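You operate a simulated robot arm through the tools that you are given. There is no shell and no other tool. Be economical: measure what you need, move in short steps, check, and stop when the job is done.

Carry out the task below with a simulated robot arm. There is one attempt and no reset: what you move stays moved.

TASK
Swap the brown sample card for the white one and slide the tray in till the bridge lamp lights.
Fine: brown card into the purple tray; switch on and gain at 1 before the tray goes in.
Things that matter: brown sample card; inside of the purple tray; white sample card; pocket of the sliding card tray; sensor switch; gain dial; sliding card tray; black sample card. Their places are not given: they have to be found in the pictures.

It is judged by the outcome, as a careful person would: the job done as asked, and still so three seconds after it is handed in. It fails if anything else is knocked over, pushed out of place, dropped, spilled or broken.

THE ROBOT
A 7-joint arm with a two-finger parallel gripper, fixed in place. Base frame: the origin is at the foot of the arm, x ahead of it, y to its left, z up; the work surface is at about z = 0. Lengths are in m, angles in rad, forces in N, time in s.
With the tool pointing down near the work surface it reaches from about 0.24 to 0.62 m from the base axis. Its first joint turns from -1.152 to 1.152 rad. Payload 2.6 kg.
Tool frame: the origin (TCP) lies between the finger pads and is the grasp point; the fingertips stand 0.03 m ahead of it; z points along the fingers, y is the line along which they close. The gripper opens to 0.094 m. The fingers are 0.028 m wide and 0.01 m thick; the gripper's body (0.05 by 0.096 m) begins 0.055 m behind the TCP.
Orientation is told as [roll, pitch, yaw] about the base's x, y, z axes, in that order, counted from this pose: with the fingers straight down and closing along the base's y, the tool's x points along the base's -x, its y along +y and its z along -z.

THE INTERFACE
- The arm moves only by the tool servo_tool. Its argument "motion" is a list of rows, each a list of 3 entries, a list of its own where there are three numbers: the shift along the tool's x, y, z in m, then the turn, a rotation vector about the tool's x, y, z in rad, then the gripper command, from -1 (shut) to 1 (fully open), values between in proportion. In form: [[[x, y, z], [ax, ay, az], gripper], ...]. A call has 1 to 10 rows; each row is the pose to reach, as a shift and turn from the pose commanded when the call began, along the tool's axes at that moment. A row lasts 0.2 s, in which the tool goes at most 0.05 m and 0.15 rad; a call with a longer step from one row to the next is refused whole, and so is a gripper value outside its range. A pose out of reach is approached as far as the arm can. The call stops where the force on the tool passes 70 N (or 10 N more than at its start, if that is more) or the arm is blocked; 0.2 s more then pass. The fingers move at their own pace (about 0.072 m/s each) and stop on an object; they squeeze with about 38 N. The grip force told is the motor's: it shows also when the fingers shut on nothing. Time passes only in rows, and 0.2 s behind the last, so rows that repeat a pose let the fingers close. It gives the time, the measured TCP pose, the force on the tool (base axes), the opening and the grip force at its end, in the units of the frame above (readings bear some noise), and new pictures: "show" is both (left out), scene, wrist or none.
- Cameras (640 x 400 px; columns grow to the right, rows downward): "scene" is fixed at [0.0087, 0.4196, 0.5651]; the picture's right is [-0.90, -0.43, 0.00], its down [-0.23, 0.48, -0.85] and it looks along [0.36, -0.76, -0.53] (base axes); focal length 342 px, centre (320, 200). "wrist" rides on the gripper at [-0.037, 0, -0.058] in the tool frame; the picture's right is [0.00, -1.00, 0.00], its down [0.97, 0.00, -0.24] and it looks along [0.24, 0.00, 0.97] (tool axes); focal length 218 px, centre (320, 200).
- locate(camera, pixels): for up to 12 pixels [column, row] of the newest picture of that camera ("zoom" is the newest enlarged one), the place [x, y, z] in the base frame of the surface seen there, good to about 0.002 m, but the place of the scene camera against the robot may be out by one fixed shift of up to 0.018 m in any direction. No time passes.
- inspect(camera, box): a new picture of the part [left, top, right, bottom] of that camera's present view, enlarged. No time passes.
- finish_job(): hands the job in; it is judged then, once.

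Work in short steps. Measure before you move; look again where a grasp or a placing could have gone wrong, and mend it. You have 80 turns and 120 pictures in all, those below and enlarged ones among them. Open the gripper and draw the arm clear of the work before you hand the job in, unless the task says otherwise; then end with one line.

The tools are called by a JSON object that holds its "name" and its "arguments". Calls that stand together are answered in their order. servo_tool: Moves the arm, as the interface text tells. Its arguments: {"type":"object","properties":{"motion":{"type":"array","items":{"type":"array"}},"show":{"type":"string","enum":["both","scene","wrist","none"]}},"required":["motion"]} The other tools are called the same way: locate (camera, pixels) gives the place of the surface under pixels of a picture; inspect (camera, box) takes an enlarged picture of a part of a camera's view; finish_job () hands the job in.

At the start:

```text
t: 0.0
tcp_pos: [0.3995, -0.209, 0.3114]
tcp_rot: [0.0, 0.001, -0.001]
wrist_force: [0.0, 0.1, 0.1]
opening: 0.0941
gripper_force: 0.1
```

scene: 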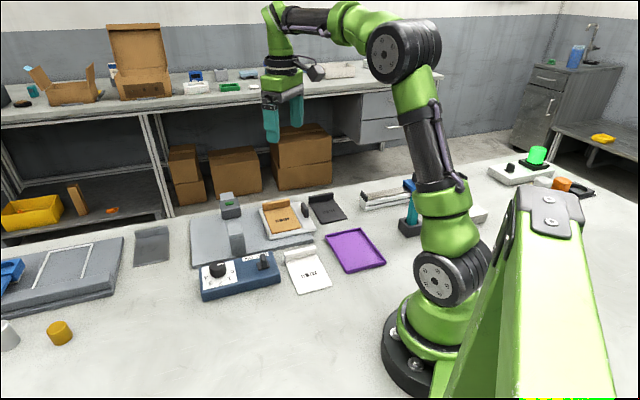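
wrist: 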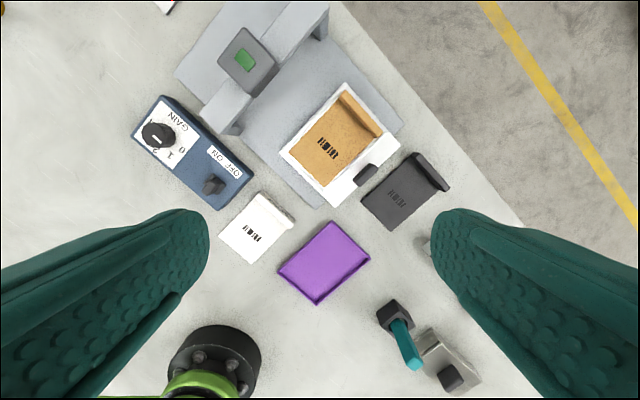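

The wrist picture shows the control box (switch ~213,185, dial ~158,135), the tray with the brown card (~335,145), and the white, black and purple items. I'll enlarge these and measure them.

{"name": "inspect", "arguments": {"camera": "wrist", "box": [120, 80, 280, 220]}}

{"name": "inspect", "arguments": {"camera": "wrist", "box": [160, 0, 460, 310]}}

{"name": "inspect", "arguments": {"camera": "scene", "box": [180, 170, 400, 310]}}

{"name": "locate", "arguments": {"camera": "wrist", "pixels": [[158, 135], [213, 185], [335, 145], [362, 115], [366, 174], [255, 235], [283, 210], [325, 265], [403, 195], [430, 170], [245, 58], [225, 110]]}}

{"name": "locate", "arguments": {"camera": "wrist", "pixels": [[281, 152], [344, 84], [404, 130], [332, 206], [333, 222], [370, 257], [316, 304], [278, 270], [220, 235], [255, 264], [293, 222], [258, 193]]}}

```text
2.86 times, centred on (200, 150) of wrist
```

zoom: 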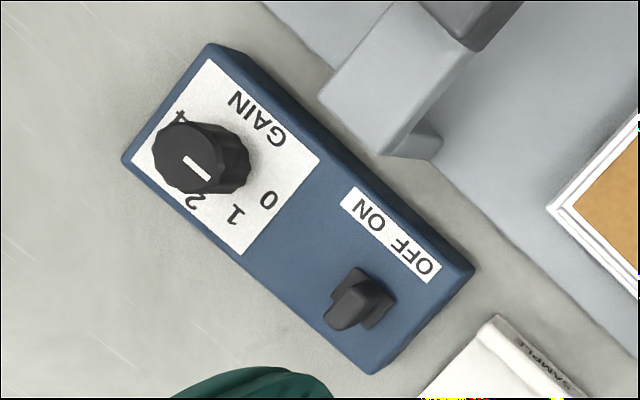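

```text
1.29 times, centred on (310, 155) of wrist
```

zoom: 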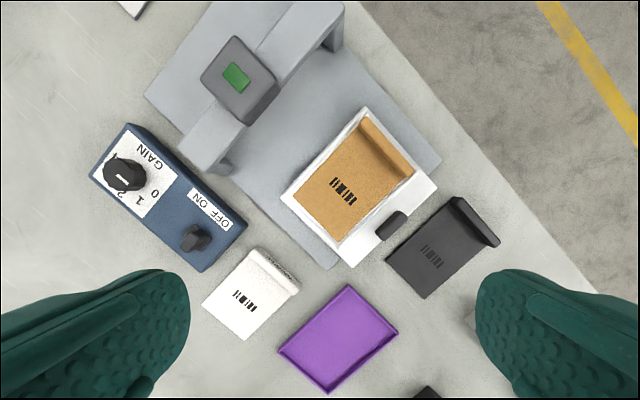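

```text
2.86 times, centred on (290, 240) of scene
```

zoom: 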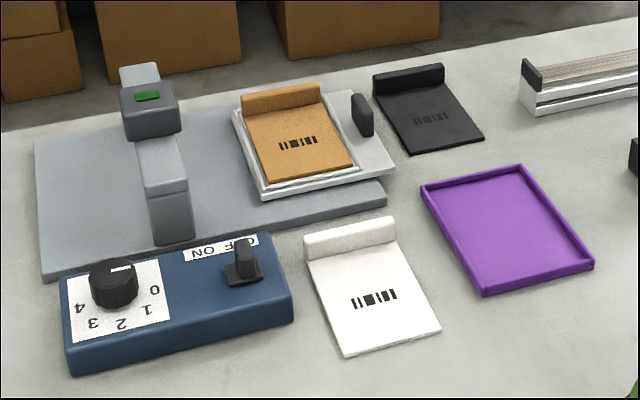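

```text
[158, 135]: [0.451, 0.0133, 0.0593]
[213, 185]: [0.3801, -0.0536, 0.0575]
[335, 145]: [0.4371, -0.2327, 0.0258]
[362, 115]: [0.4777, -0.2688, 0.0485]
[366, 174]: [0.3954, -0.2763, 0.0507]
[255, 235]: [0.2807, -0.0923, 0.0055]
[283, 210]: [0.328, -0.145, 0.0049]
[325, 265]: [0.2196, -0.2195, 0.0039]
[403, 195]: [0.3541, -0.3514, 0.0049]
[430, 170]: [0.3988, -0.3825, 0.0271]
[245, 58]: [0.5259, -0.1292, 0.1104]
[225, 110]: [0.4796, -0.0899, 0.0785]
```

```text
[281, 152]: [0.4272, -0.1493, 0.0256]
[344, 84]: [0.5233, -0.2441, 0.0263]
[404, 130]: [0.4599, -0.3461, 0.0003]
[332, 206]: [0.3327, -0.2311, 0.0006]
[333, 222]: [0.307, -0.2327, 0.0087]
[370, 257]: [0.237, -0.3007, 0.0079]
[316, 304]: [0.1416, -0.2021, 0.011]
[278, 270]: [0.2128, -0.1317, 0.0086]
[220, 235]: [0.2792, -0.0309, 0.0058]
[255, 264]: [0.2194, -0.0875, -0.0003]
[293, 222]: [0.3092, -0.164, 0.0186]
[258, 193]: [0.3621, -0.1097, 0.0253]
```

I'll turn yaw +45° so the tool lines up with the layout, and move over the control box for a close look.

{"name": "servo_tool", "arguments": {"motion": [[[0, 0.032, 0.01], [0, 0, -0.131], 1], [[0, 0.064, 0.02], [0, 0, -0.262], 1], [[0, 0.096, 0.03], [0, 0, -0.393], 1], [[0, 0.128, 0.04], [0, 0, -0.524], 1], [[0, 0.16, 0.05], [0, 0, -0.655], 1], [[0, 0.19, 0.06], [0, 0, -0.785], 1], [[0, 0.19, 0.06], [0, 0, -0.785], 1]], "show": "wrist"}}

```text
t: 1.6
tcp_pos: [0.4012, -0.0204, 0.2527]
tcp_rot: [0.0, 0.0, 0.788]
wrist_force: [0.7, -0.2, -0.5]
opening: 0.0942
gripper_force: 0.0
```

wrist: 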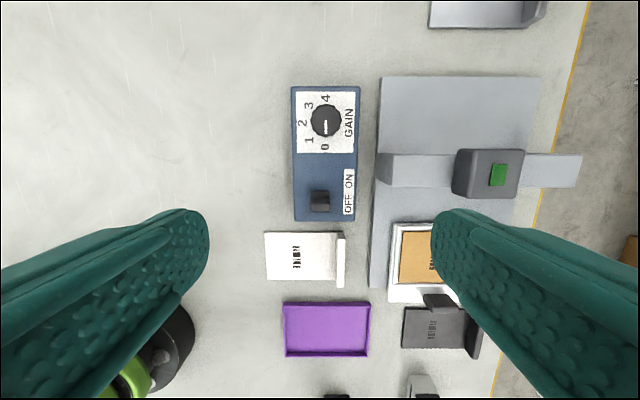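

Everything lines up with the picture axes now. The dial pointer is near 0, so I'll enlarge the box and measure.

{"name": "inspect", "arguments": {"camera": "wrist", "box": [284, 80, 368, 226]}}

{"name": "locate", "arguments": {"camera": "wrist", "pixels": [[325, 120], [325, 140], [342, 120], [309, 120], [326, 104], [302, 165], [320, 195], [320, 206], [311, 199], [329, 199], [340, 245], [340, 275]]}}

{"name": "locate", "arguments": {"camera": "wrist", "pixels": [[345, 235], [345, 286], [265, 233], [267, 280], [284, 304], [369, 303], [369, 355], [286, 356], [391, 223], [391, 302], [427, 235], [440, 302]]}}

```text
2.74 times, centred on (326, 153) of wrist
```

zoom: 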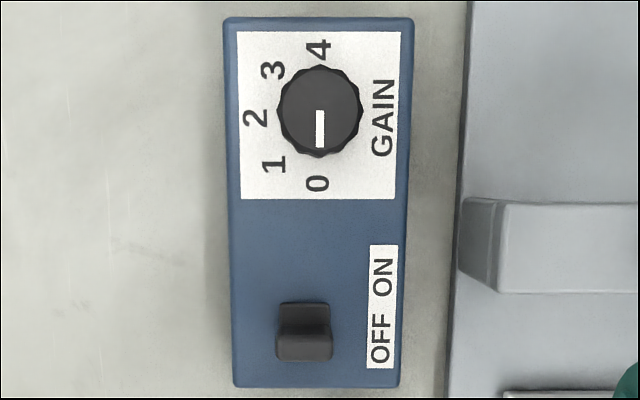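

```text
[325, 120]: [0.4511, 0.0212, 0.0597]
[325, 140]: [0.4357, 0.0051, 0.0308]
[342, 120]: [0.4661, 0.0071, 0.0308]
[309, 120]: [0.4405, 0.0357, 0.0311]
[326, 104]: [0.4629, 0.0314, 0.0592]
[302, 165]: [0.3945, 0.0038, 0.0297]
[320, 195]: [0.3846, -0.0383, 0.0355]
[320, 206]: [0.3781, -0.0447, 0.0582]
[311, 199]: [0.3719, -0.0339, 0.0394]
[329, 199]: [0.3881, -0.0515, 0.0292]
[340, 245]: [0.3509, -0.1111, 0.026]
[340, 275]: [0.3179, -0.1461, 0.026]
```

```text
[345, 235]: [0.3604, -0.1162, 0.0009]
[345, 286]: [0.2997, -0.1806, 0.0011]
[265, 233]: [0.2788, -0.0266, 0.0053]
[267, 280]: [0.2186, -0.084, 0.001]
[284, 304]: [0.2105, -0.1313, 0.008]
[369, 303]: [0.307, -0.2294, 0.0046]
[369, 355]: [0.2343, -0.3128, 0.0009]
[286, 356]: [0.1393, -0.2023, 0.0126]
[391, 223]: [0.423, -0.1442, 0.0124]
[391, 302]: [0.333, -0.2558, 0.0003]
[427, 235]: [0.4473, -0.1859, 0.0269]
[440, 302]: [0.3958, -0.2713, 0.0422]
```

The pointer is at 0, and the labels sit 45° apart, so gain 1 is 45° clockwise from above. I'll hover over the dial at about (0.451, 0.020) with the gripper half open.

{"name": "servo_tool", "arguments": {"motion": [[[-0.02, -0.002, 0.035], [0, 0, 0], 0.3], [[-0.04, -0.004, 0.07], [0, 0, 0], 0.3], [[-0.06, -0.006, 0.105], [0, 0, 0], 0.3], [[-0.064, -0.006, 0.145], [0, 0, 0], 0.3], [[-0.064, -0.006, 0.145], [0, 0, 0], 0.3]], "show": "wrist"}}

```text
t: 2.8
tcp_pos: [0.4495, 0.0219, 0.1089]
tcp_rot: [0.001, 0.0, 0.783]
wrist_force: [0.1, -0.1, -0.3]
opening: 0.0609
gripper_force: 0.0
```

wrist: 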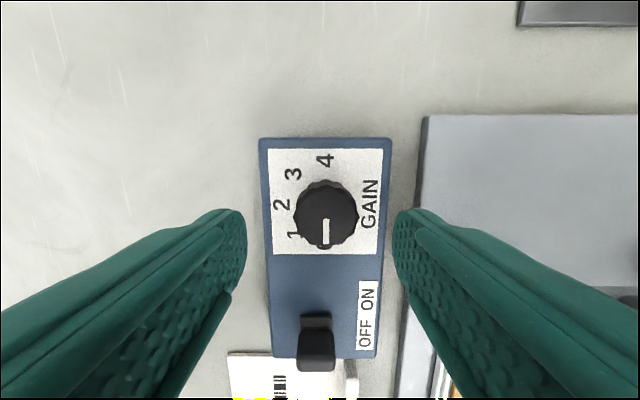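

{"name": "locate", "arguments": {"camera": "wrist", "pixels": [[326, 207], [297, 215], [357, 215], [326, 183], [326, 242]]}}

```text
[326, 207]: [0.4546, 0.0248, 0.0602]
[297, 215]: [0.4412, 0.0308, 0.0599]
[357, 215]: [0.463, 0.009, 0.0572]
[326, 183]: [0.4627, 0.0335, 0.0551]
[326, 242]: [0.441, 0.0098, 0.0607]
```

The dial's centre is (0.452, 0.0205), so I shift −2.7 mm in tool y, descend and close on it.

{"name": "servo_tool", "arguments": {"motion": [[[-0.001, -0.0027, 0.02], [0, 0, 0], 0.3], [[-0.001, -0.0027, 0.041], [0, 0, 0], 0.3], [[-0.001, -0.0027, 0.041], [0, 0, 0], -0.1], [[-0.001, -0.0027, 0.041], [0, 0, 0], -0.5], [[-0.001, -0.0027, 0.041], [0, 0, 0], -0.6], [[-0.001, -0.0027, 0.041], [0, 0, 0], -0.6]], "show": "wrist"}}

```text
t: 4.2
tcp_pos: [0.4518, 0.0205, 0.0674]
tcp_rot: [-0.004, 0.0, 0.786]
wrist_force: [12.0, -4.8, -10.0]
opening: 0.0334
gripper_force: 45.4
```

wrist: 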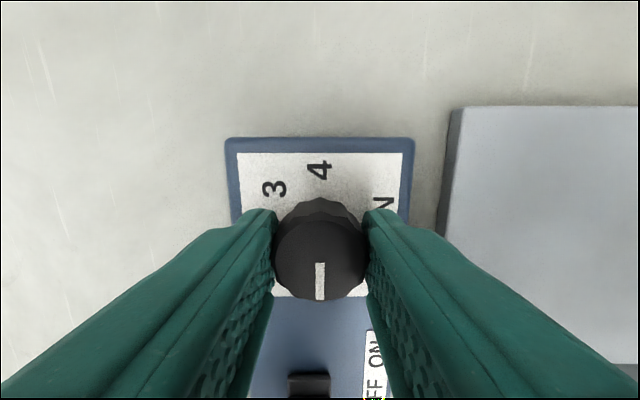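

Gripped at 0.033 m. I'll turn +0.785 rad about tool z, which is clockwise from above.

{"name": "servo_tool", "arguments": {"motion": [[[0, 0, 0], [0, 0, 0.13], -0.6], [[0, 0, 0], [0, 0, 0.26], -0.6], [[0, 0, 0], [0, 0, 0.39], -0.6], [[0, 0, 0], [0, 0, 0.52], -0.6], [[0, 0, 0], [0, 0, 0.65], -0.6], [[0, 0, 0], [0, 0, 0.785], -0.6], [[0, 0, 0], [0, 0, 0.785], -0.6]], "show": "wrist"}}

```text
t: 5.8
tcp_pos: [0.4516, 0.0204, 0.0658]
tcp_rot: [-0.002, 0.001, -0.006]
wrist_force: [-6.3, -16.9, 19.2]
opening: 0.0335
gripper_force: 44.6
```

wrist: 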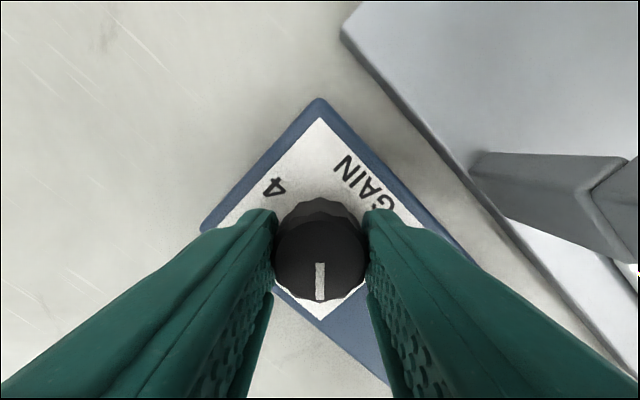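

The dial turned with the gripper. I release, rise, turn back to 45° and look.

{"name": "servo_tool", "arguments": {"motion": [[[0, 0, 0], [0, 0, 0], 0.0], [[0, 0, 0], [0, 0, 0], 0.3], [[0, 0, -0.04], [0, 0, 0], 0.3], [[0, 0, -0.08], [0, 0, -0.13], 0.0], [[0.01, 0, -0.1], [0, 0, -0.26], -0.5], [[0.02, 0, -0.1], [0, 0, -0.39], -1], [[0.02, 0, -0.1], [0, 0, -0.52], -1], [[0.02, 0, -0.1], [0, 0, -0.65], -1], [[0.02, 0, -0.1], [0, 0, -0.785], -1]], "show": "wrist"}}

{"name": "inspect", "arguments": {"camera": "wrist", "box": [240, 140, 400, 330]}}

```text
t: 7.8
tcp_pos: [0.4312, 0.0201, 0.1667]
tcp_rot: [0.0, 0.001, 0.788]
wrist_force: [0.4, 0.3, -0.4]
opening: 0.0
gripper_force: 33.2
```

wrist: 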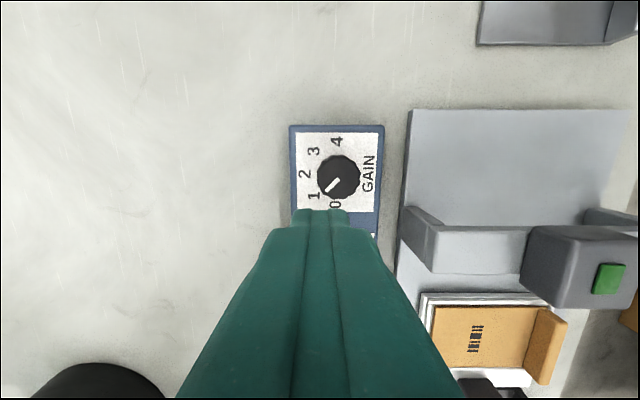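

```text
2.11 times, centred on (320, 235) of wrist
```

zoom: 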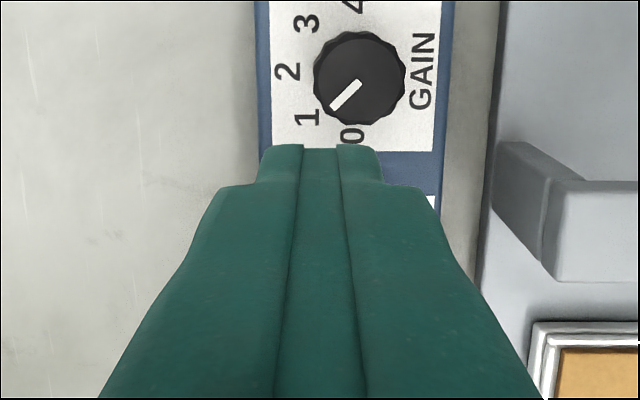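

The gain points at 1. Next I bring the closed fingers down on the OFF side of the lever, clear of it, and look before pushing.

{"name": "servo_tool", "arguments": {"motion": [[[0.04, -0.003, 0], [0, 0, 0], -1], [[0.08, -0.006, 0], [0, 0, 0], -1], [[0.116, -0.008, 0.02], [0, 0, 0], -1], [[0.116, -0.008, 0.055], [0, 0, 0], -1], [[0.116, -0.008, 0.055], [0, 0, 0], -1]], "show": "both"}}

{"name": "inspect", "arguments": {"camera": "scene", "box": [180, 200, 340, 310]}}

```text
t: 9.0
tcp_pos: [0.3556, -0.0681, 0.1107]
tcp_rot: [0.0, 0.0, 0.785]
wrist_force: [0.1, -0.6, 0.7]
opening: 0.0
gripper_force: 32.8
```

scene: 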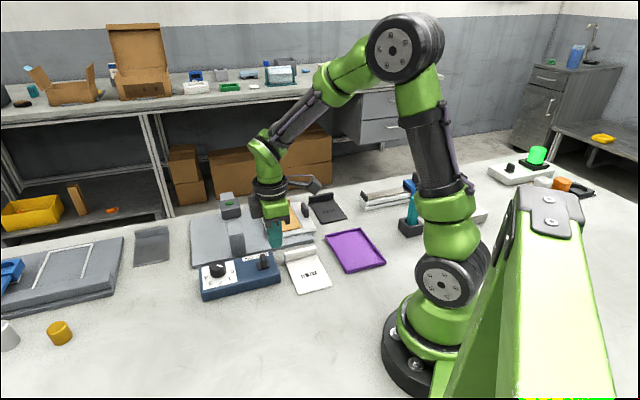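
wrist: 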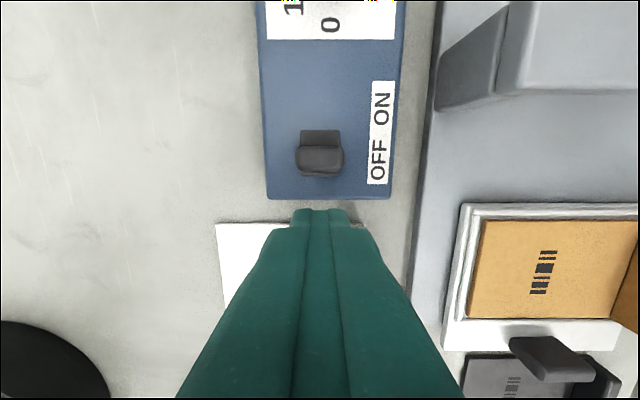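

```text
3.64 times, centred on (260, 255) of scene
```

zoom: 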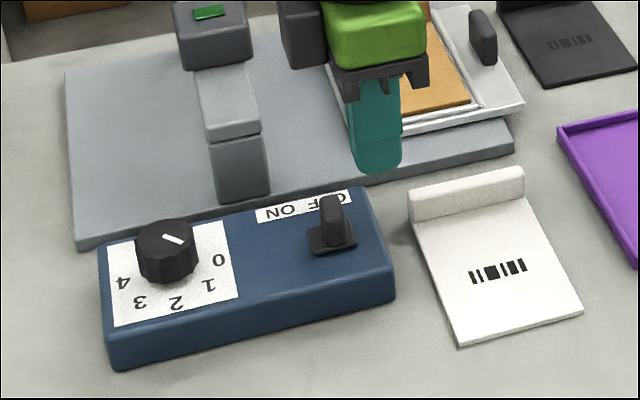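

{"name": "locate", "arguments": {"camera": "wrist", "pixels": [[320, 137], [320, 150], [320, 160], [320, 172], [300, 160], [340, 160]]}}

```text
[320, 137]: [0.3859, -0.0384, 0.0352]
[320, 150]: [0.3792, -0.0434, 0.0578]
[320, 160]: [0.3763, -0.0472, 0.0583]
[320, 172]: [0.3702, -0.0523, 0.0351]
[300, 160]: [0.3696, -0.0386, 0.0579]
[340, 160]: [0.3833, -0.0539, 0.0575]
```

Aligned: the finger front is at u≈0.217 and the lever's face at ≈0.23. I descend and push toward ON.

{"name": "servo_tool", "arguments": {"motion": [[[0, 0, 0.02], [0, 0, 0], -1], [[0, 0, 0.036], [0, 0, 0], -1], [[-0.01, 0, 0.036], [0, 0, 0], -1], [[-0.018, 0, 0.036], [0, 0, 0], -1], [[-0.025, 0, 0.036], [0, 0, 0], -1], [[-0.03, 0, 0.036], [0, 0, 0], -1], [[-0.034, 0, 0.036], [0, 0, 0], -1]], "show": "wrist"}}

```text
t: 10.6
tcp_pos: [0.376, -0.0466, 0.0749]
tcp_rot: [0.003, 0.013, 0.774]
wrist_force: [-38.8, -28.1, 19.4]
opening: 0.0
gripper_force: 32.6
```

wrist: 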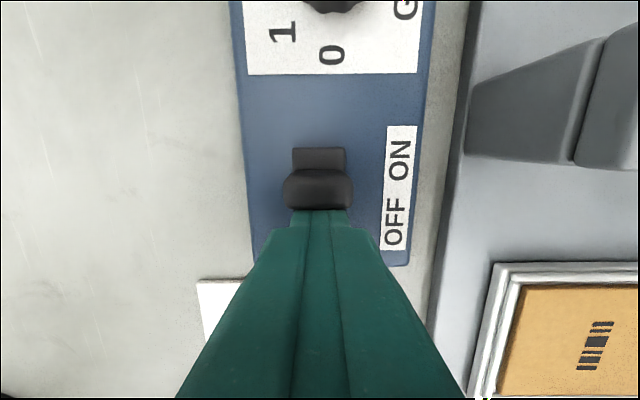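

The push force is up to about 48 N, so I'll check whether the lever or the box moved.

{"name": "locate", "arguments": {"camera": "wrist", "pixels": [[319, 155], [319, 178], [319, 195], [319, 205], [250, 180], [340, 78]]}}

{"name": "inspect", "arguments": {"camera": "scene", "box": [180, 200, 340, 310]}}

```text
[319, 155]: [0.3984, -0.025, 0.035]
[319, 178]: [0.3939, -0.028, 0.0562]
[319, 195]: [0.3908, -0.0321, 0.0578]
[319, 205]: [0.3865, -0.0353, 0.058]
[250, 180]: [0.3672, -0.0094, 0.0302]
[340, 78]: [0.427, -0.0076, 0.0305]
```

```text
3.64 times, centred on (260, 255) of scene
```

zoom: 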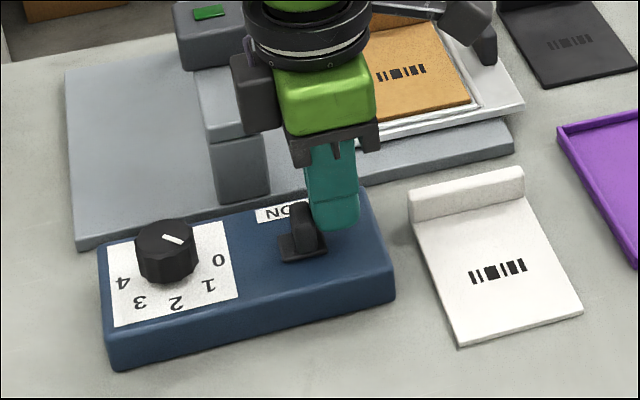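

It's a sliding switch. It has moved about 18 mm and the box stayed put. I'll push a little more to learn whether this is the end stop.

{"name": "servo_tool", "arguments": {"motion": [[[-0.003, 0, 0], [0, 0, 0], -1], [[-0.005, 0, 0], [0, 0, 0], -1]], "show": "none"}}

{"name": "locate", "arguments": {"camera": "wrist", "pixels": [[320, 195]]}}

```text
t: 11.1
tcp_pos: [0.3762, -0.0479, 0.0718]
tcp_rot: [0.01, 0.021, 0.769]
wrist_force: [-3.6, -3.1, 1.3]
opening: 0.0
gripper_force: 33.1
stopped in row 2: the force on the tool passed its limit (the readings are from after the stop); the commanded pose is now the measured one
```

```text
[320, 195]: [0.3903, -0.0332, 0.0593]
```

That is a hard stop. I back off, rise and look.

{"name": "servo_tool", "arguments": {"motion": [[[0.02, 0, 0], [0, 0, 0], -1], [[0.02, 0, -0.04], [0, 0, 0], -1], [[0.03, 0, -0.08], [0, 0, 0], 0], [[0.07, 0, -0.12], [0, 0, 0], 1], [[0.07, 0, -0.12], [-0.01, -0.02, -0.016], 1], [[0.07, 0, -0.12], [-0.01, -0.02, -0.016], 1]], "show": "wrist"}}

{"name": "inspect", "arguments": {"camera": "wrist", "box": [220, 0, 420, 240]}}

```text
refused: row 4 steps farther than a row can; nothing moved
```

```text
1.67 times, centred on (320, 120) of wrist
```

zoom: 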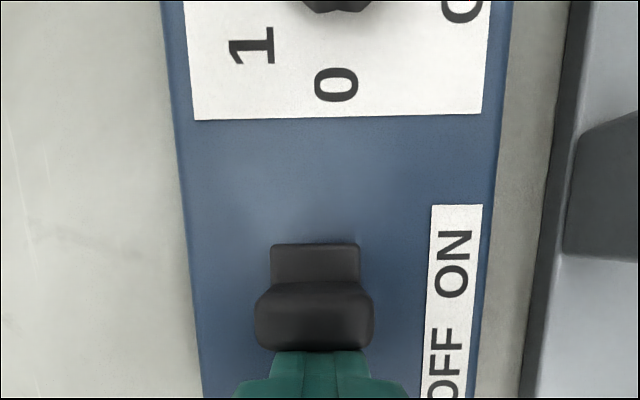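

{"name": "servo_tool", "arguments": {"motion": [[[0.02, 0, 0], [0, 0, 0], -1], [[0.02, 0, -0.04], [0, 0, 0], -1], [[0.03, 0, -0.08], [0, 0, 0], 0], [[0.05, 0, -0.12], [0.0217, -0.0077, -0.016], 1], [[0.07, 0, -0.14], [0.0217, -0.0077, -0.016], 1], [[0.07, 0, -0.14], [0.0217, -0.0077, -0.016], 1]], "show": "wrist"}}

{"name": "inspect", "arguments": {"camera": "wrist", "box": [220, 0, 420, 240]}}

```text
t: 12.5
tcp_pos: [0.3303, -0.0958, 0.2146]
tcp_rot: [-0.012, 0.011, 0.785]
wrist_force: [-0.4, 0.2, -0.7]
opening: 0.094
gripper_force: 0.0
```

wrist: 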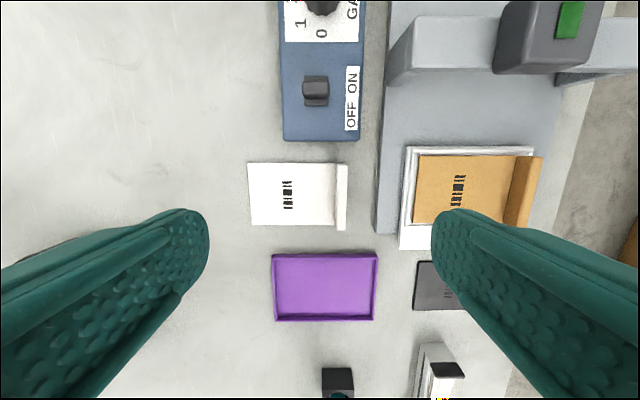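

```text
1.67 times, centred on (320, 120) of wrist
```

zoom: 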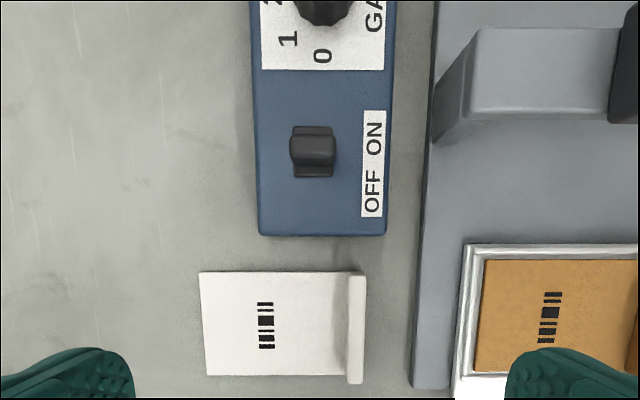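

The switch sits at ON. Next I level the tool and move over the brown card's lip at about (0.478, −0.269).

{"name": "servo_tool", "arguments": {"motion": [[[0.004, -0.045, 0.01], [-0.012, -0.011, 0], 0.3], [[0.008, -0.09, 0.02], [-0.012, -0.011, 0], 0.3], [[0.012, -0.135, 0.03], [-0.012, -0.011, 0], 0.3], [[0.016, -0.18, 0.04], [-0.012, -0.011, 0], 0.3], [[0.018, -0.227, 0.05], [-0.012, -0.011, 0], 0.3], [[0.018, -0.227, 0.075], [-0.012, -0.011, 0], 0.3], [[0.018, -0.227, 0.075], [-0.012, -0.011, 0], 0.3]], "show": "wrist"}}

```text
t: 14.1
tcp_pos: [0.4777, -0.2705, 0.1414]
tcp_rot: [0.0, 0.001, 0.785]
wrist_force: [1.0, -0.4, 0.5]
opening: 0.0614
gripper_force: 0.0
```

wrist: 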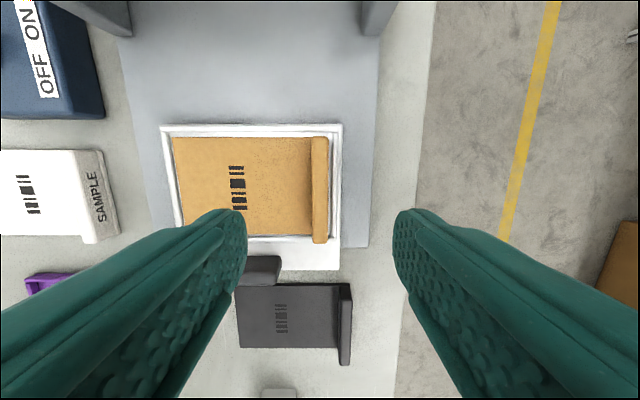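

{"name": "locate", "arguments": {"camera": "wrist", "pixels": [[320, 142], [320, 190], [320, 238], [314, 190], [326, 190], [335, 190], [305, 190], [300, 160], [180, 160], [185, 228], [340, 130], [165, 130]]}}

{"name": "inspect", "arguments": {"camera": "wrist", "box": [150, 110, 370, 280]}}

```text
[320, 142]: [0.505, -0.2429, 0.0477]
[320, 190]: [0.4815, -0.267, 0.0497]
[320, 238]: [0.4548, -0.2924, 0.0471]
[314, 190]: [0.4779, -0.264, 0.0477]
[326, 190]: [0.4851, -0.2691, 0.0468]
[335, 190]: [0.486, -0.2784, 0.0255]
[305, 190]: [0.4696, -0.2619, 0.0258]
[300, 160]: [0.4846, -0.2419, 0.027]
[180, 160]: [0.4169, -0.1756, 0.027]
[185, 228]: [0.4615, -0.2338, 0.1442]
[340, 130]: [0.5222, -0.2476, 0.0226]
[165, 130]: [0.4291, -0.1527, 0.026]
```

```text
2.35 times, centred on (260, 195) of wrist
```

zoom: 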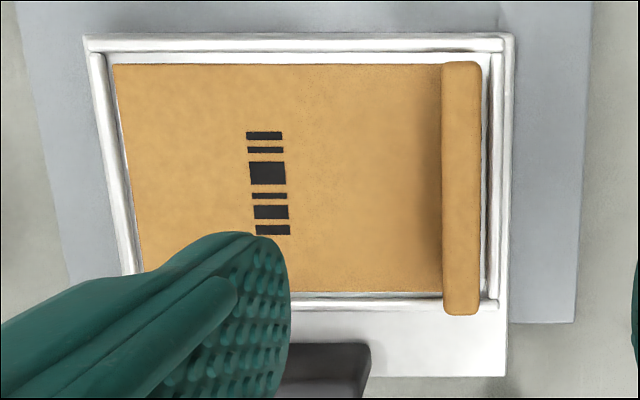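

The lip's centre is (0.481, −0.267) with its top at 0.048. I descend until the tips are at about 0.033, then close.

{"name": "servo_tool", "arguments": {"motion": [[[-0.0045, 0, 0.035], [0, 0, 0], 0.1], [[-0.0045, 0, 0.065], [0, 0, 0], 0.0], [[-0.0045, 0, 0.078], [0, 0, 0], 0.0], [[-0.0045, 0, 0.078], [0, 0, 0], -0.4], [[-0.0045, 0, 0.078], [0, 0, 0], -0.8], [[-0.0045, 0, 0.078], [0, 0, 0], -1], [[-0.0045, 0, 0.078], [0, 0, 0], -1]], "show": "wrist"}}

```text
t: 15.7
tcp_pos: [0.4816, -0.2678, 0.0649]
tcp_rot: [-0.001, 0.002, 0.786]
wrist_force: [-1.1, 0.4, 0.6]
opening: 0.0107
gripper_force: 38.5
```

wrist: 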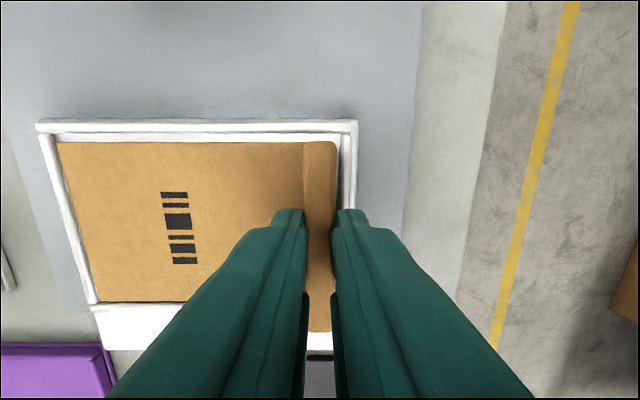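

Gripped at 10.7 mm. I lift straight up.

{"name": "servo_tool", "arguments": {"motion": [[[0, 0, -0.01], [0, 0, 0], -1], [[0, 0, -0.03], [0, 0, 0], -1], [[0, 0, -0.06], [0, 0, 0], -1], [[0, 0, -0.1], [0, 0, 0], -1], [[0, 0, -0.1], [0, 0, 0], -1]], "show": "both"}}

```text
t: 16.9
tcp_pos: [0.4788, -0.2681, 0.1644]
tcp_rot: [-0.002, 0.001, 0.786]
wrist_force: [0.0, 0.5, -1.3]
opening: 0.0105
gripper_force: 38.1
```

scene: 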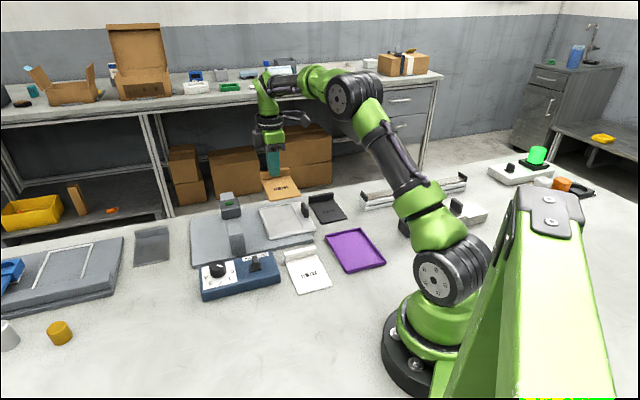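
wrist: 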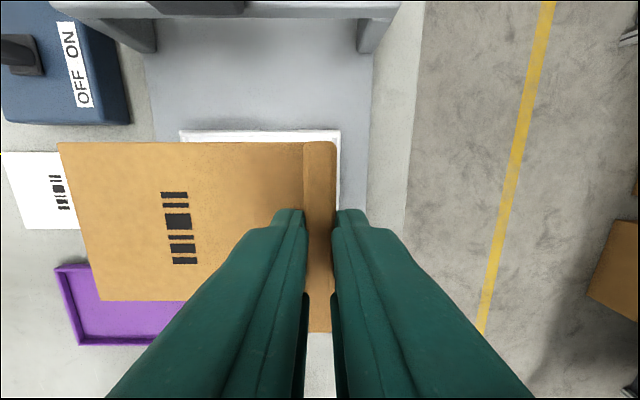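

The card is held level. I carry it over the purple tray at height, then check how it lines up with the tray walls.

{"name": "servo_tool", "arguments": {"motion": [[[0.03, 0.03, 0], [0, 0, 0], -1], [[0.06, 0.06, 0], [0, 0, 0], -1], [[0.09, 0.09, 0], [0, 0, 0], -1], [[0.115, 0.12, 0.01], [0, 0, 0], -1], [[0.13, 0.145, 0.02], [0, 0, 0], -1], [[0.1425, 0.163, 0.04], [0, 0, 0], -1], [[0.1425, 0.163, 0.06], [0, 0, 0], -1], [[0.1425, 0.163, 0.06], [0, 0, 0], -1]], "show": "both"}}

{"name": "inspect", "arguments": {"camera": "scene", "box": [270, 190, 430, 300]}}

```text
t: 18.7
tcp_pos: [0.2633, -0.2512, 0.1037]
tcp_rot: [0.001, 0.0, 0.785]
wrist_force: [0.9, 0.5, -0.4]
opening: 0.0107
gripper_force: 38.0
```

scene: 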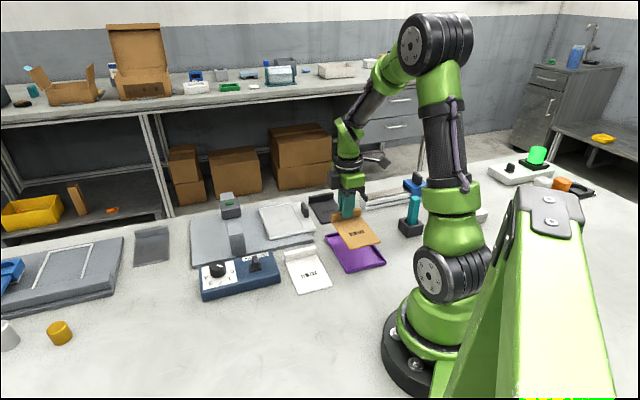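
wrist: 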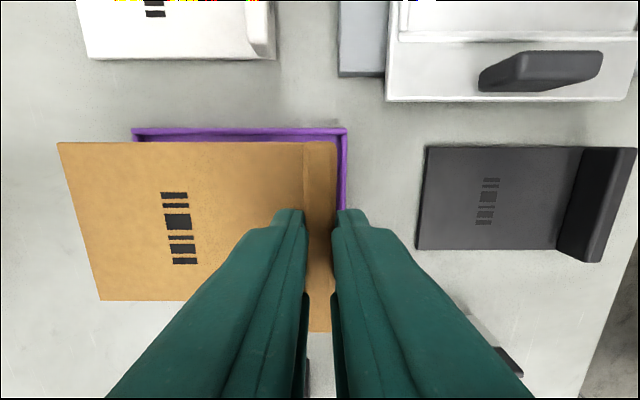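

```text
3.64 times, centred on (350, 245) of scene
```

zoom: 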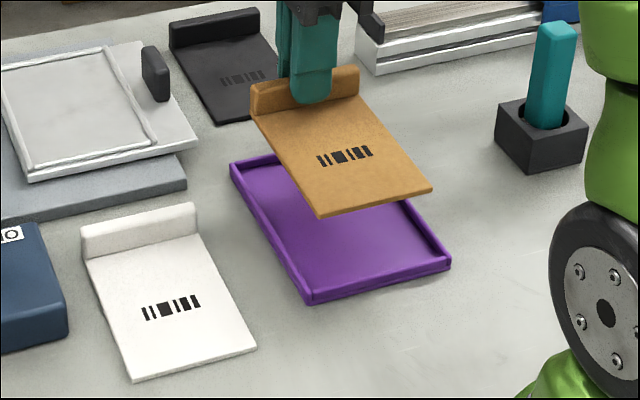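

{"name": "locate", "arguments": {"camera": "wrist", "pixels": [[240, 130], [240, 137], [343, 160], [343, 195], [134, 131], [340, 131], [62, 145], [304, 145], [320, 145], [102, 297]]}}

{"name": "locate", "arguments": {"camera": "zoom", "pixels": [[233, 163], [308, 298], [447, 265], [415, 208], [319, 214], [432, 188], [252, 88], [440, 262], [312, 289]]}}

```text
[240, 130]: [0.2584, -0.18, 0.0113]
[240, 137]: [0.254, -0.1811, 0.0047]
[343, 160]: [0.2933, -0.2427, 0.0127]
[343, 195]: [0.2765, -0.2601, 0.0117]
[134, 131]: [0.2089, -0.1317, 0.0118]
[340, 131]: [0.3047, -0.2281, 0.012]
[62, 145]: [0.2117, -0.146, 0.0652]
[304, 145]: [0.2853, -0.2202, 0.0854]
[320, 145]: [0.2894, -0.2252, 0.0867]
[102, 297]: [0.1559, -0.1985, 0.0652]
```

```text
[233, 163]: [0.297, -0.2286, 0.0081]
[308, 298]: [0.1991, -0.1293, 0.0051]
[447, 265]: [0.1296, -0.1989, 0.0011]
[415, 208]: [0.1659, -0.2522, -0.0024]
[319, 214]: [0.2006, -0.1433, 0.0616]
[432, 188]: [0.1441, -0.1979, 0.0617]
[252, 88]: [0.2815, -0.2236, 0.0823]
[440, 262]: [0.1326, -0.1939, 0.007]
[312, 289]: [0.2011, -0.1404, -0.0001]
```

Card span u[−0.030, 0.046] against the tray's inner [−0.040, 0.051]: I shift +2.5 mm in tool x and lower until about 1 mm above the floor.

{"name": "servo_tool", "arguments": {"motion": [[[0.0025, 0, 0.02], [0, 0, 0], -1], [[0.0025, 0, 0.04], [0, 0, 0], -1], [[0.0025, 0, 0.05], [0, 0, 0], -1], [[0.0025, 0, 0.054], [0, 0, 0], -1], [[0.0025, 0, 0.054], [0, 0, 0], -1]], "show": "both"}}

{"name": "inspect", "arguments": {"camera": "scene", "box": [270, 190, 430, 300]}}

```text
t: 19.9
tcp_pos: [0.2616, -0.2541, 0.0507]
tcp_rot: [0.0, 0.0, 0.785]
wrist_force: [-0.1, 0.3, -0.2]
opening: 0.0106
gripper_force: 38.1
```

scene: 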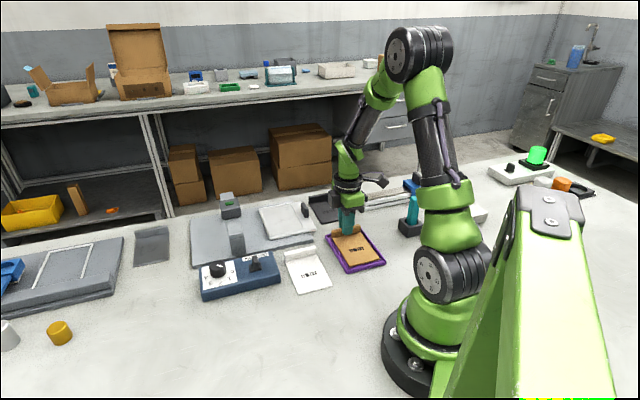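
wrist: 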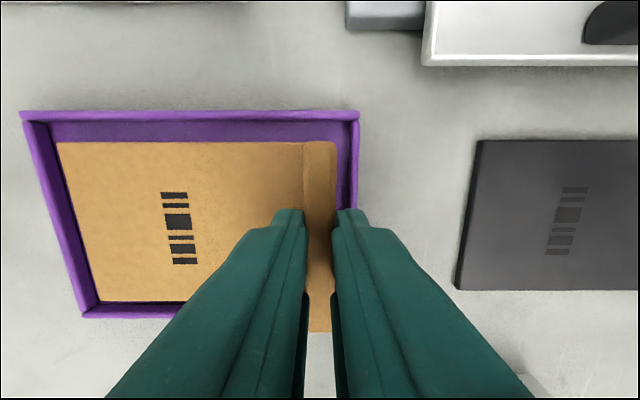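

```text
3.64 times, centred on (350, 245) of scene
```

zoom: 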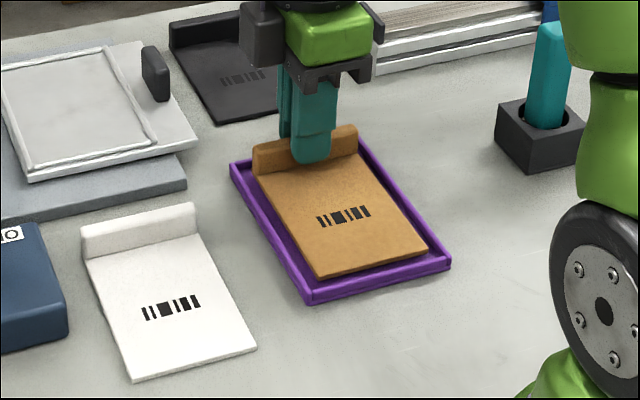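

{"name": "locate", "arguments": {"camera": "wrist", "pixels": [[140, 298], [140, 304], [140, 312], [140, 146], [140, 126], [140, 117], [60, 200], [75, 200], [345, 160], [354, 160], [330, 160]]}}

```text
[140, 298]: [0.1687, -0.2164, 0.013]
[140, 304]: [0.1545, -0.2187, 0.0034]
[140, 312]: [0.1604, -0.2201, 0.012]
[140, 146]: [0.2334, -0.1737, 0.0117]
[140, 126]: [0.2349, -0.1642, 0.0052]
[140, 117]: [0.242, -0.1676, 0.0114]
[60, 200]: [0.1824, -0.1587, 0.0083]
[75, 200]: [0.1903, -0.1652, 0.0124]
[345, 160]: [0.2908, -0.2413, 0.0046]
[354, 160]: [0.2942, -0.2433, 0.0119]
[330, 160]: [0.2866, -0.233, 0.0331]
```

Margins look good all round. I lower another 3 mm, open gently and rise.

{"name": "servo_tool", "arguments": {"motion": [[[-0.001, 0, 0.0025], [0, 0, 0], -1], [[-0.001, 0, 0.0025], [0, 0, 0], -1], [[-0.001, 0, 0.0025], [0, 0, 0], -0.6], [[-0.001, 0, 0.0025], [0, 0, 0], -0.5], [[-0.001, 0, 0.0025], [0, 0, 0], -0.5], [[-0.001, 0, -0.03], [0, 0, 0], -0.5], [[-0.001, 0, -0.07], [0, 0, 0], -0.2], [[-0.001, 0, -0.1], [0, 0, 0], 0]], "show": "both"}}

```text
t: 21.7
tcp_pos: [0.2626, -0.2531, 0.1511]
tcp_rot: [-0.001, 0.001, 0.785]
wrist_force: [0.6, -1.1, -0.2]
opening: 0.0475
gripper_force: 0.1
```

scene: 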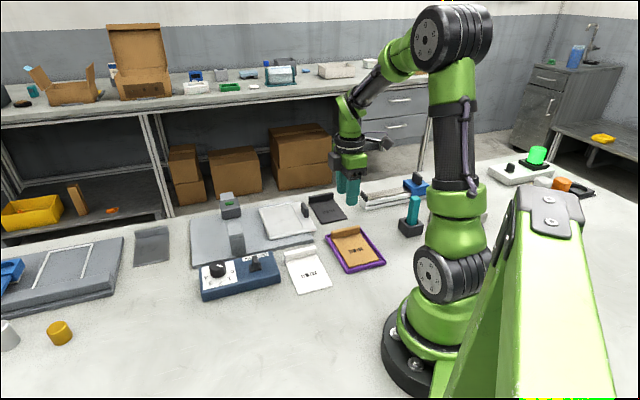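
wrist: 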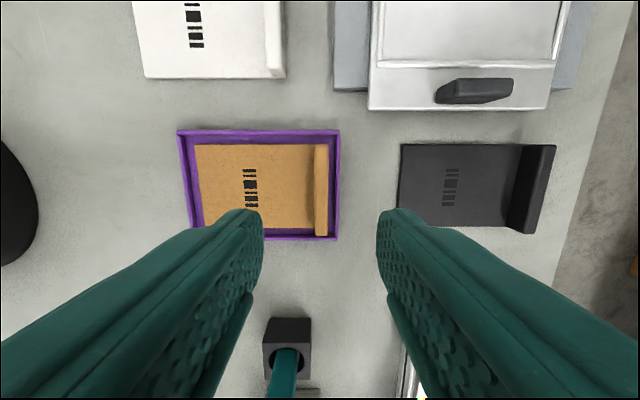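

The brown card lies in the purple tray. Next I hover over the white card's lip at about (0.335, −0.1285).

{"name": "servo_tool", "arguments": {"motion": [[[-0.045, 0.012, 0], [0, 0, 0], 0], [[-0.09, 0.024, 0], [0, 0, 0], 0], [[-0.125, 0.036, 0], [0, 0, 0], 0], [[-0.138, 0.037, 0.015], [0, 0, 0], 0.1], [[-0.138, 0.037, 0.015], [0, 0, 0], 0.1]], "show": "wrist"}}

```text
t: 22.9
tcp_pos: [0.3333, -0.1306, 0.1352]
tcp_rot: [-0.003, 0.001, 0.784]
wrist_force: [0.0, 0.0, -0.4]
opening: 0.0518
gripper_force: 0.0
```

wrist: 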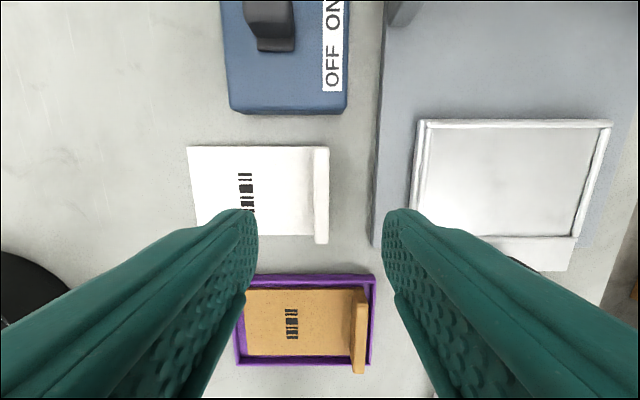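

{"name": "locate", "arguments": {"camera": "wrist", "pixels": [[321, 152], [321, 195], [321, 238], [316, 195], [326, 195], [192, 150], [197, 222], [300, 152], [425, 130], [420, 200], [590, 130], [572, 230]]}}

{"name": "inspect", "arguments": {"camera": "wrist", "box": [180, 130, 350, 260]}}

{"name": "inspect", "arguments": {"camera": "wrist", "box": [400, 100, 630, 270]}}

```text
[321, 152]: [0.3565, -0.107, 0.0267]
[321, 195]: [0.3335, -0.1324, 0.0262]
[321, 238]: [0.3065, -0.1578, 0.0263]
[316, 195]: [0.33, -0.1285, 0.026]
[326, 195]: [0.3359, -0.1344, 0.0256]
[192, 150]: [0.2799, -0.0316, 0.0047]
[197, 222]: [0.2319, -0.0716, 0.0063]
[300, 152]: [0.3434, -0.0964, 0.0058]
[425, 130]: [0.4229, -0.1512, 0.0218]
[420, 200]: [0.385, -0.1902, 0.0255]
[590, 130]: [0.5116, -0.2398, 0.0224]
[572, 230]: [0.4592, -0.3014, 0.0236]
```

```text
3.08 times, centred on (265, 195) of wrist
```

zoom: 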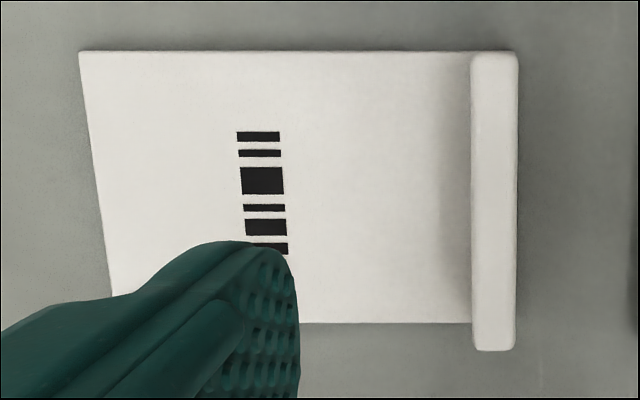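

```text
2.35 times, centred on (515, 185) of wrist
```

zoom: 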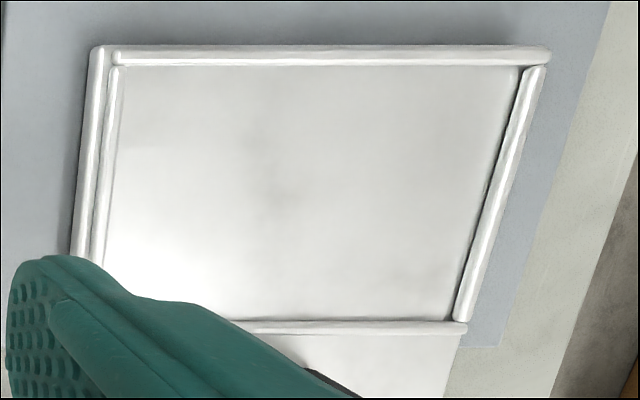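

The white card is well aligned, with its lip centre at u≈0.141, v≈−0.3285. I descend to TCP z 0.044 and grip.

{"name": "servo_tool", "arguments": {"motion": [[[0.001, -0.0005, 0.04], [0, 0, 0], 0.0], [[0.001, -0.0005, 0.075], [0, 0, 0], 0.0], [[0.001, -0.0005, 0.091], [0, 0, 0], 0.0], [[0.001, -0.0005, 0.091], [0, 0, 0], -0.4], [[0.001, -0.0005, 0.091], [0, 0, 0], -0.8], [[0.001, -0.0005, 0.091], [0, 0, 0], -1], [[0.001, -0.0005, 0.091], [0, 0, 0], -1]], "show": "wrist"}}

```text
t: 24.5
tcp_pos: [0.3341, -0.1311, 0.0449]
tcp_rot: [-0.001, 0.0, 0.786]
wrist_force: [-0.2, 0.0, -0.3]
opening: 0.0111
gripper_force: 38.3
```

wrist: 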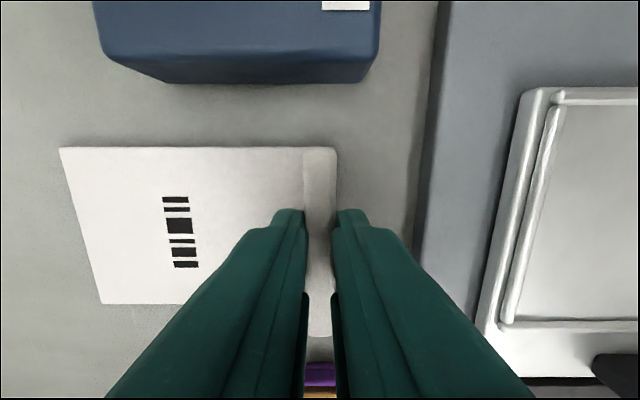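

Gripped. I lift straight up, carry toward −v over the tray pocket and stop at hover height.

{"name": "servo_tool", "arguments": {"motion": [[[0, 0, -0.02], [0, 0, 0], -1], [[0, 0, -0.06], [0, 0, 0], -1], [[0, -0.03, -0.085], [0, 0, 0], -1], [[-0.003, -0.075, -0.085], [0, 0, 0], -1], [[-0.005, -0.12, -0.085], [0, 0, 0], -1], [[-0.008, -0.165, -0.085], [0, 0, 0], -1], [[-0.0095, -0.1996, -0.085], [0, 0, 0], -1], [[-0.0095, -0.1996, -0.065], [0, 0, 0], -1], [[-0.0095, -0.1996, -0.065], [0, 0, 0], -1]], "show": "both"}}

{"name": "inspect", "arguments": {"camera": "wrist", "box": [40, 90, 400, 340]}}

{"name": "inspect", "arguments": {"camera": "scene", "box": [200, 170, 340, 270]}}

```text
t: 26.5
tcp_pos: [0.4825, -0.266, 0.111]
tcp_rot: [-0.001, 0.0, 0.786]
wrist_force: [0.0, 0.1, -1.1]
opening: 0.0111
gripper_force: 37.4
```

scene: 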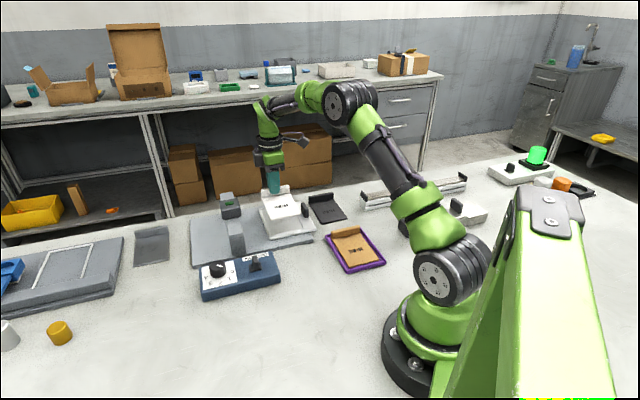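
wrist: 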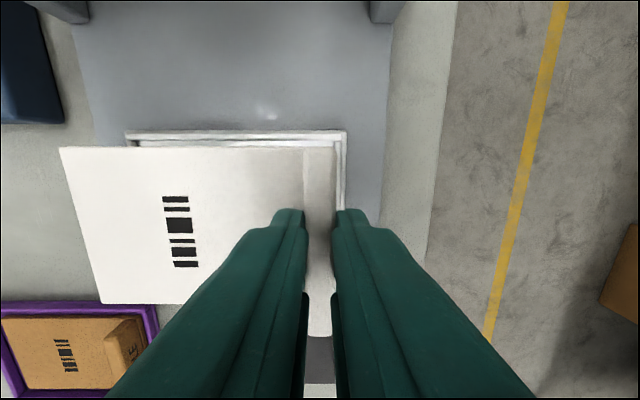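

```text
1.60 times, centred on (220, 215) of wrist
```

zoom: 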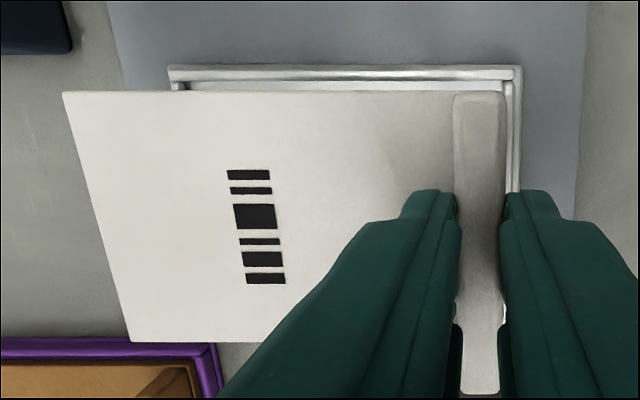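

```text
4.00 times, centred on (270, 220) of scene
```

zoom: 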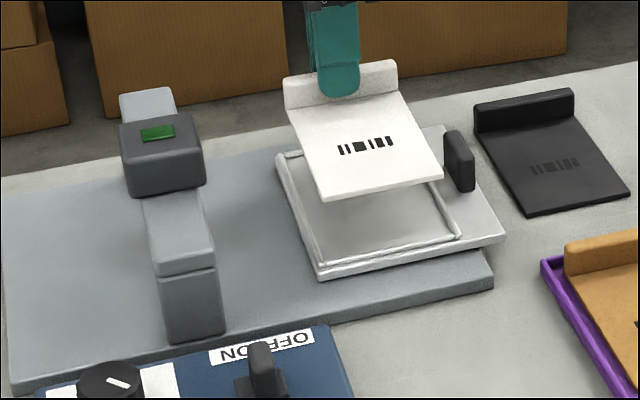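

I lower to about 8 mm above the rim, so card and pocket edges can be compared with little parallax.

{"name": "servo_tool", "arguments": {"motion": [[[0, 0, 0.018], [0, 0, 0], -1], [[0, 0, 0.035], [0, 0, 0], -1], [[0, 0, 0.035], [0, 0, 0], -1]], "show": "wrist"}}

{"name": "inspect", "arguments": {"camera": "wrist", "box": [40, 90, 400, 340]}}

{"name": "inspect", "arguments": {"camera": "scene", "box": [240, 180, 330, 260]}}

```text
t: 27.3
tcp_pos: [0.4816, -0.2657, 0.074]
tcp_rot: [-0.001, -0.001, 0.786]
wrist_force: [-0.9, -1.0, -0.6]
opening: 0.0112
gripper_force: 38.5
```

wrist: 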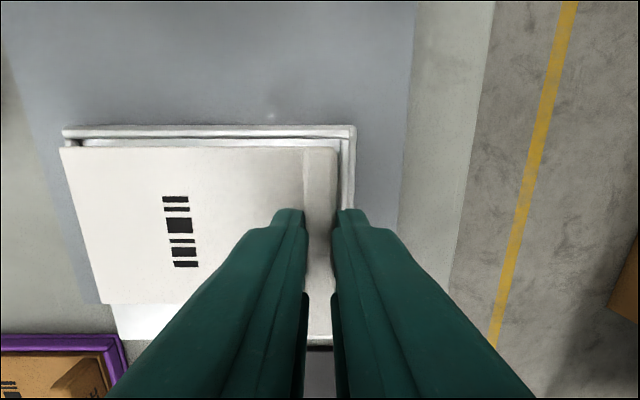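

```text
1.60 times, centred on (220, 215) of wrist
```

zoom: 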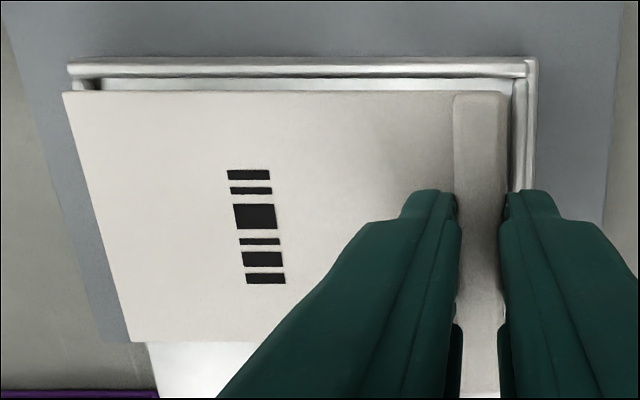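

```text
5.00 times, centred on (285, 220) of scene
```

zoom: 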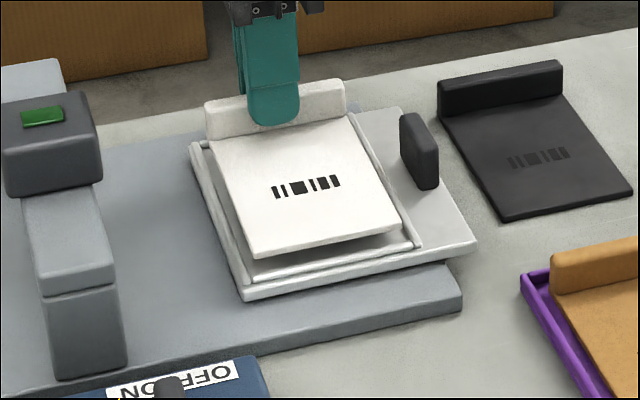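

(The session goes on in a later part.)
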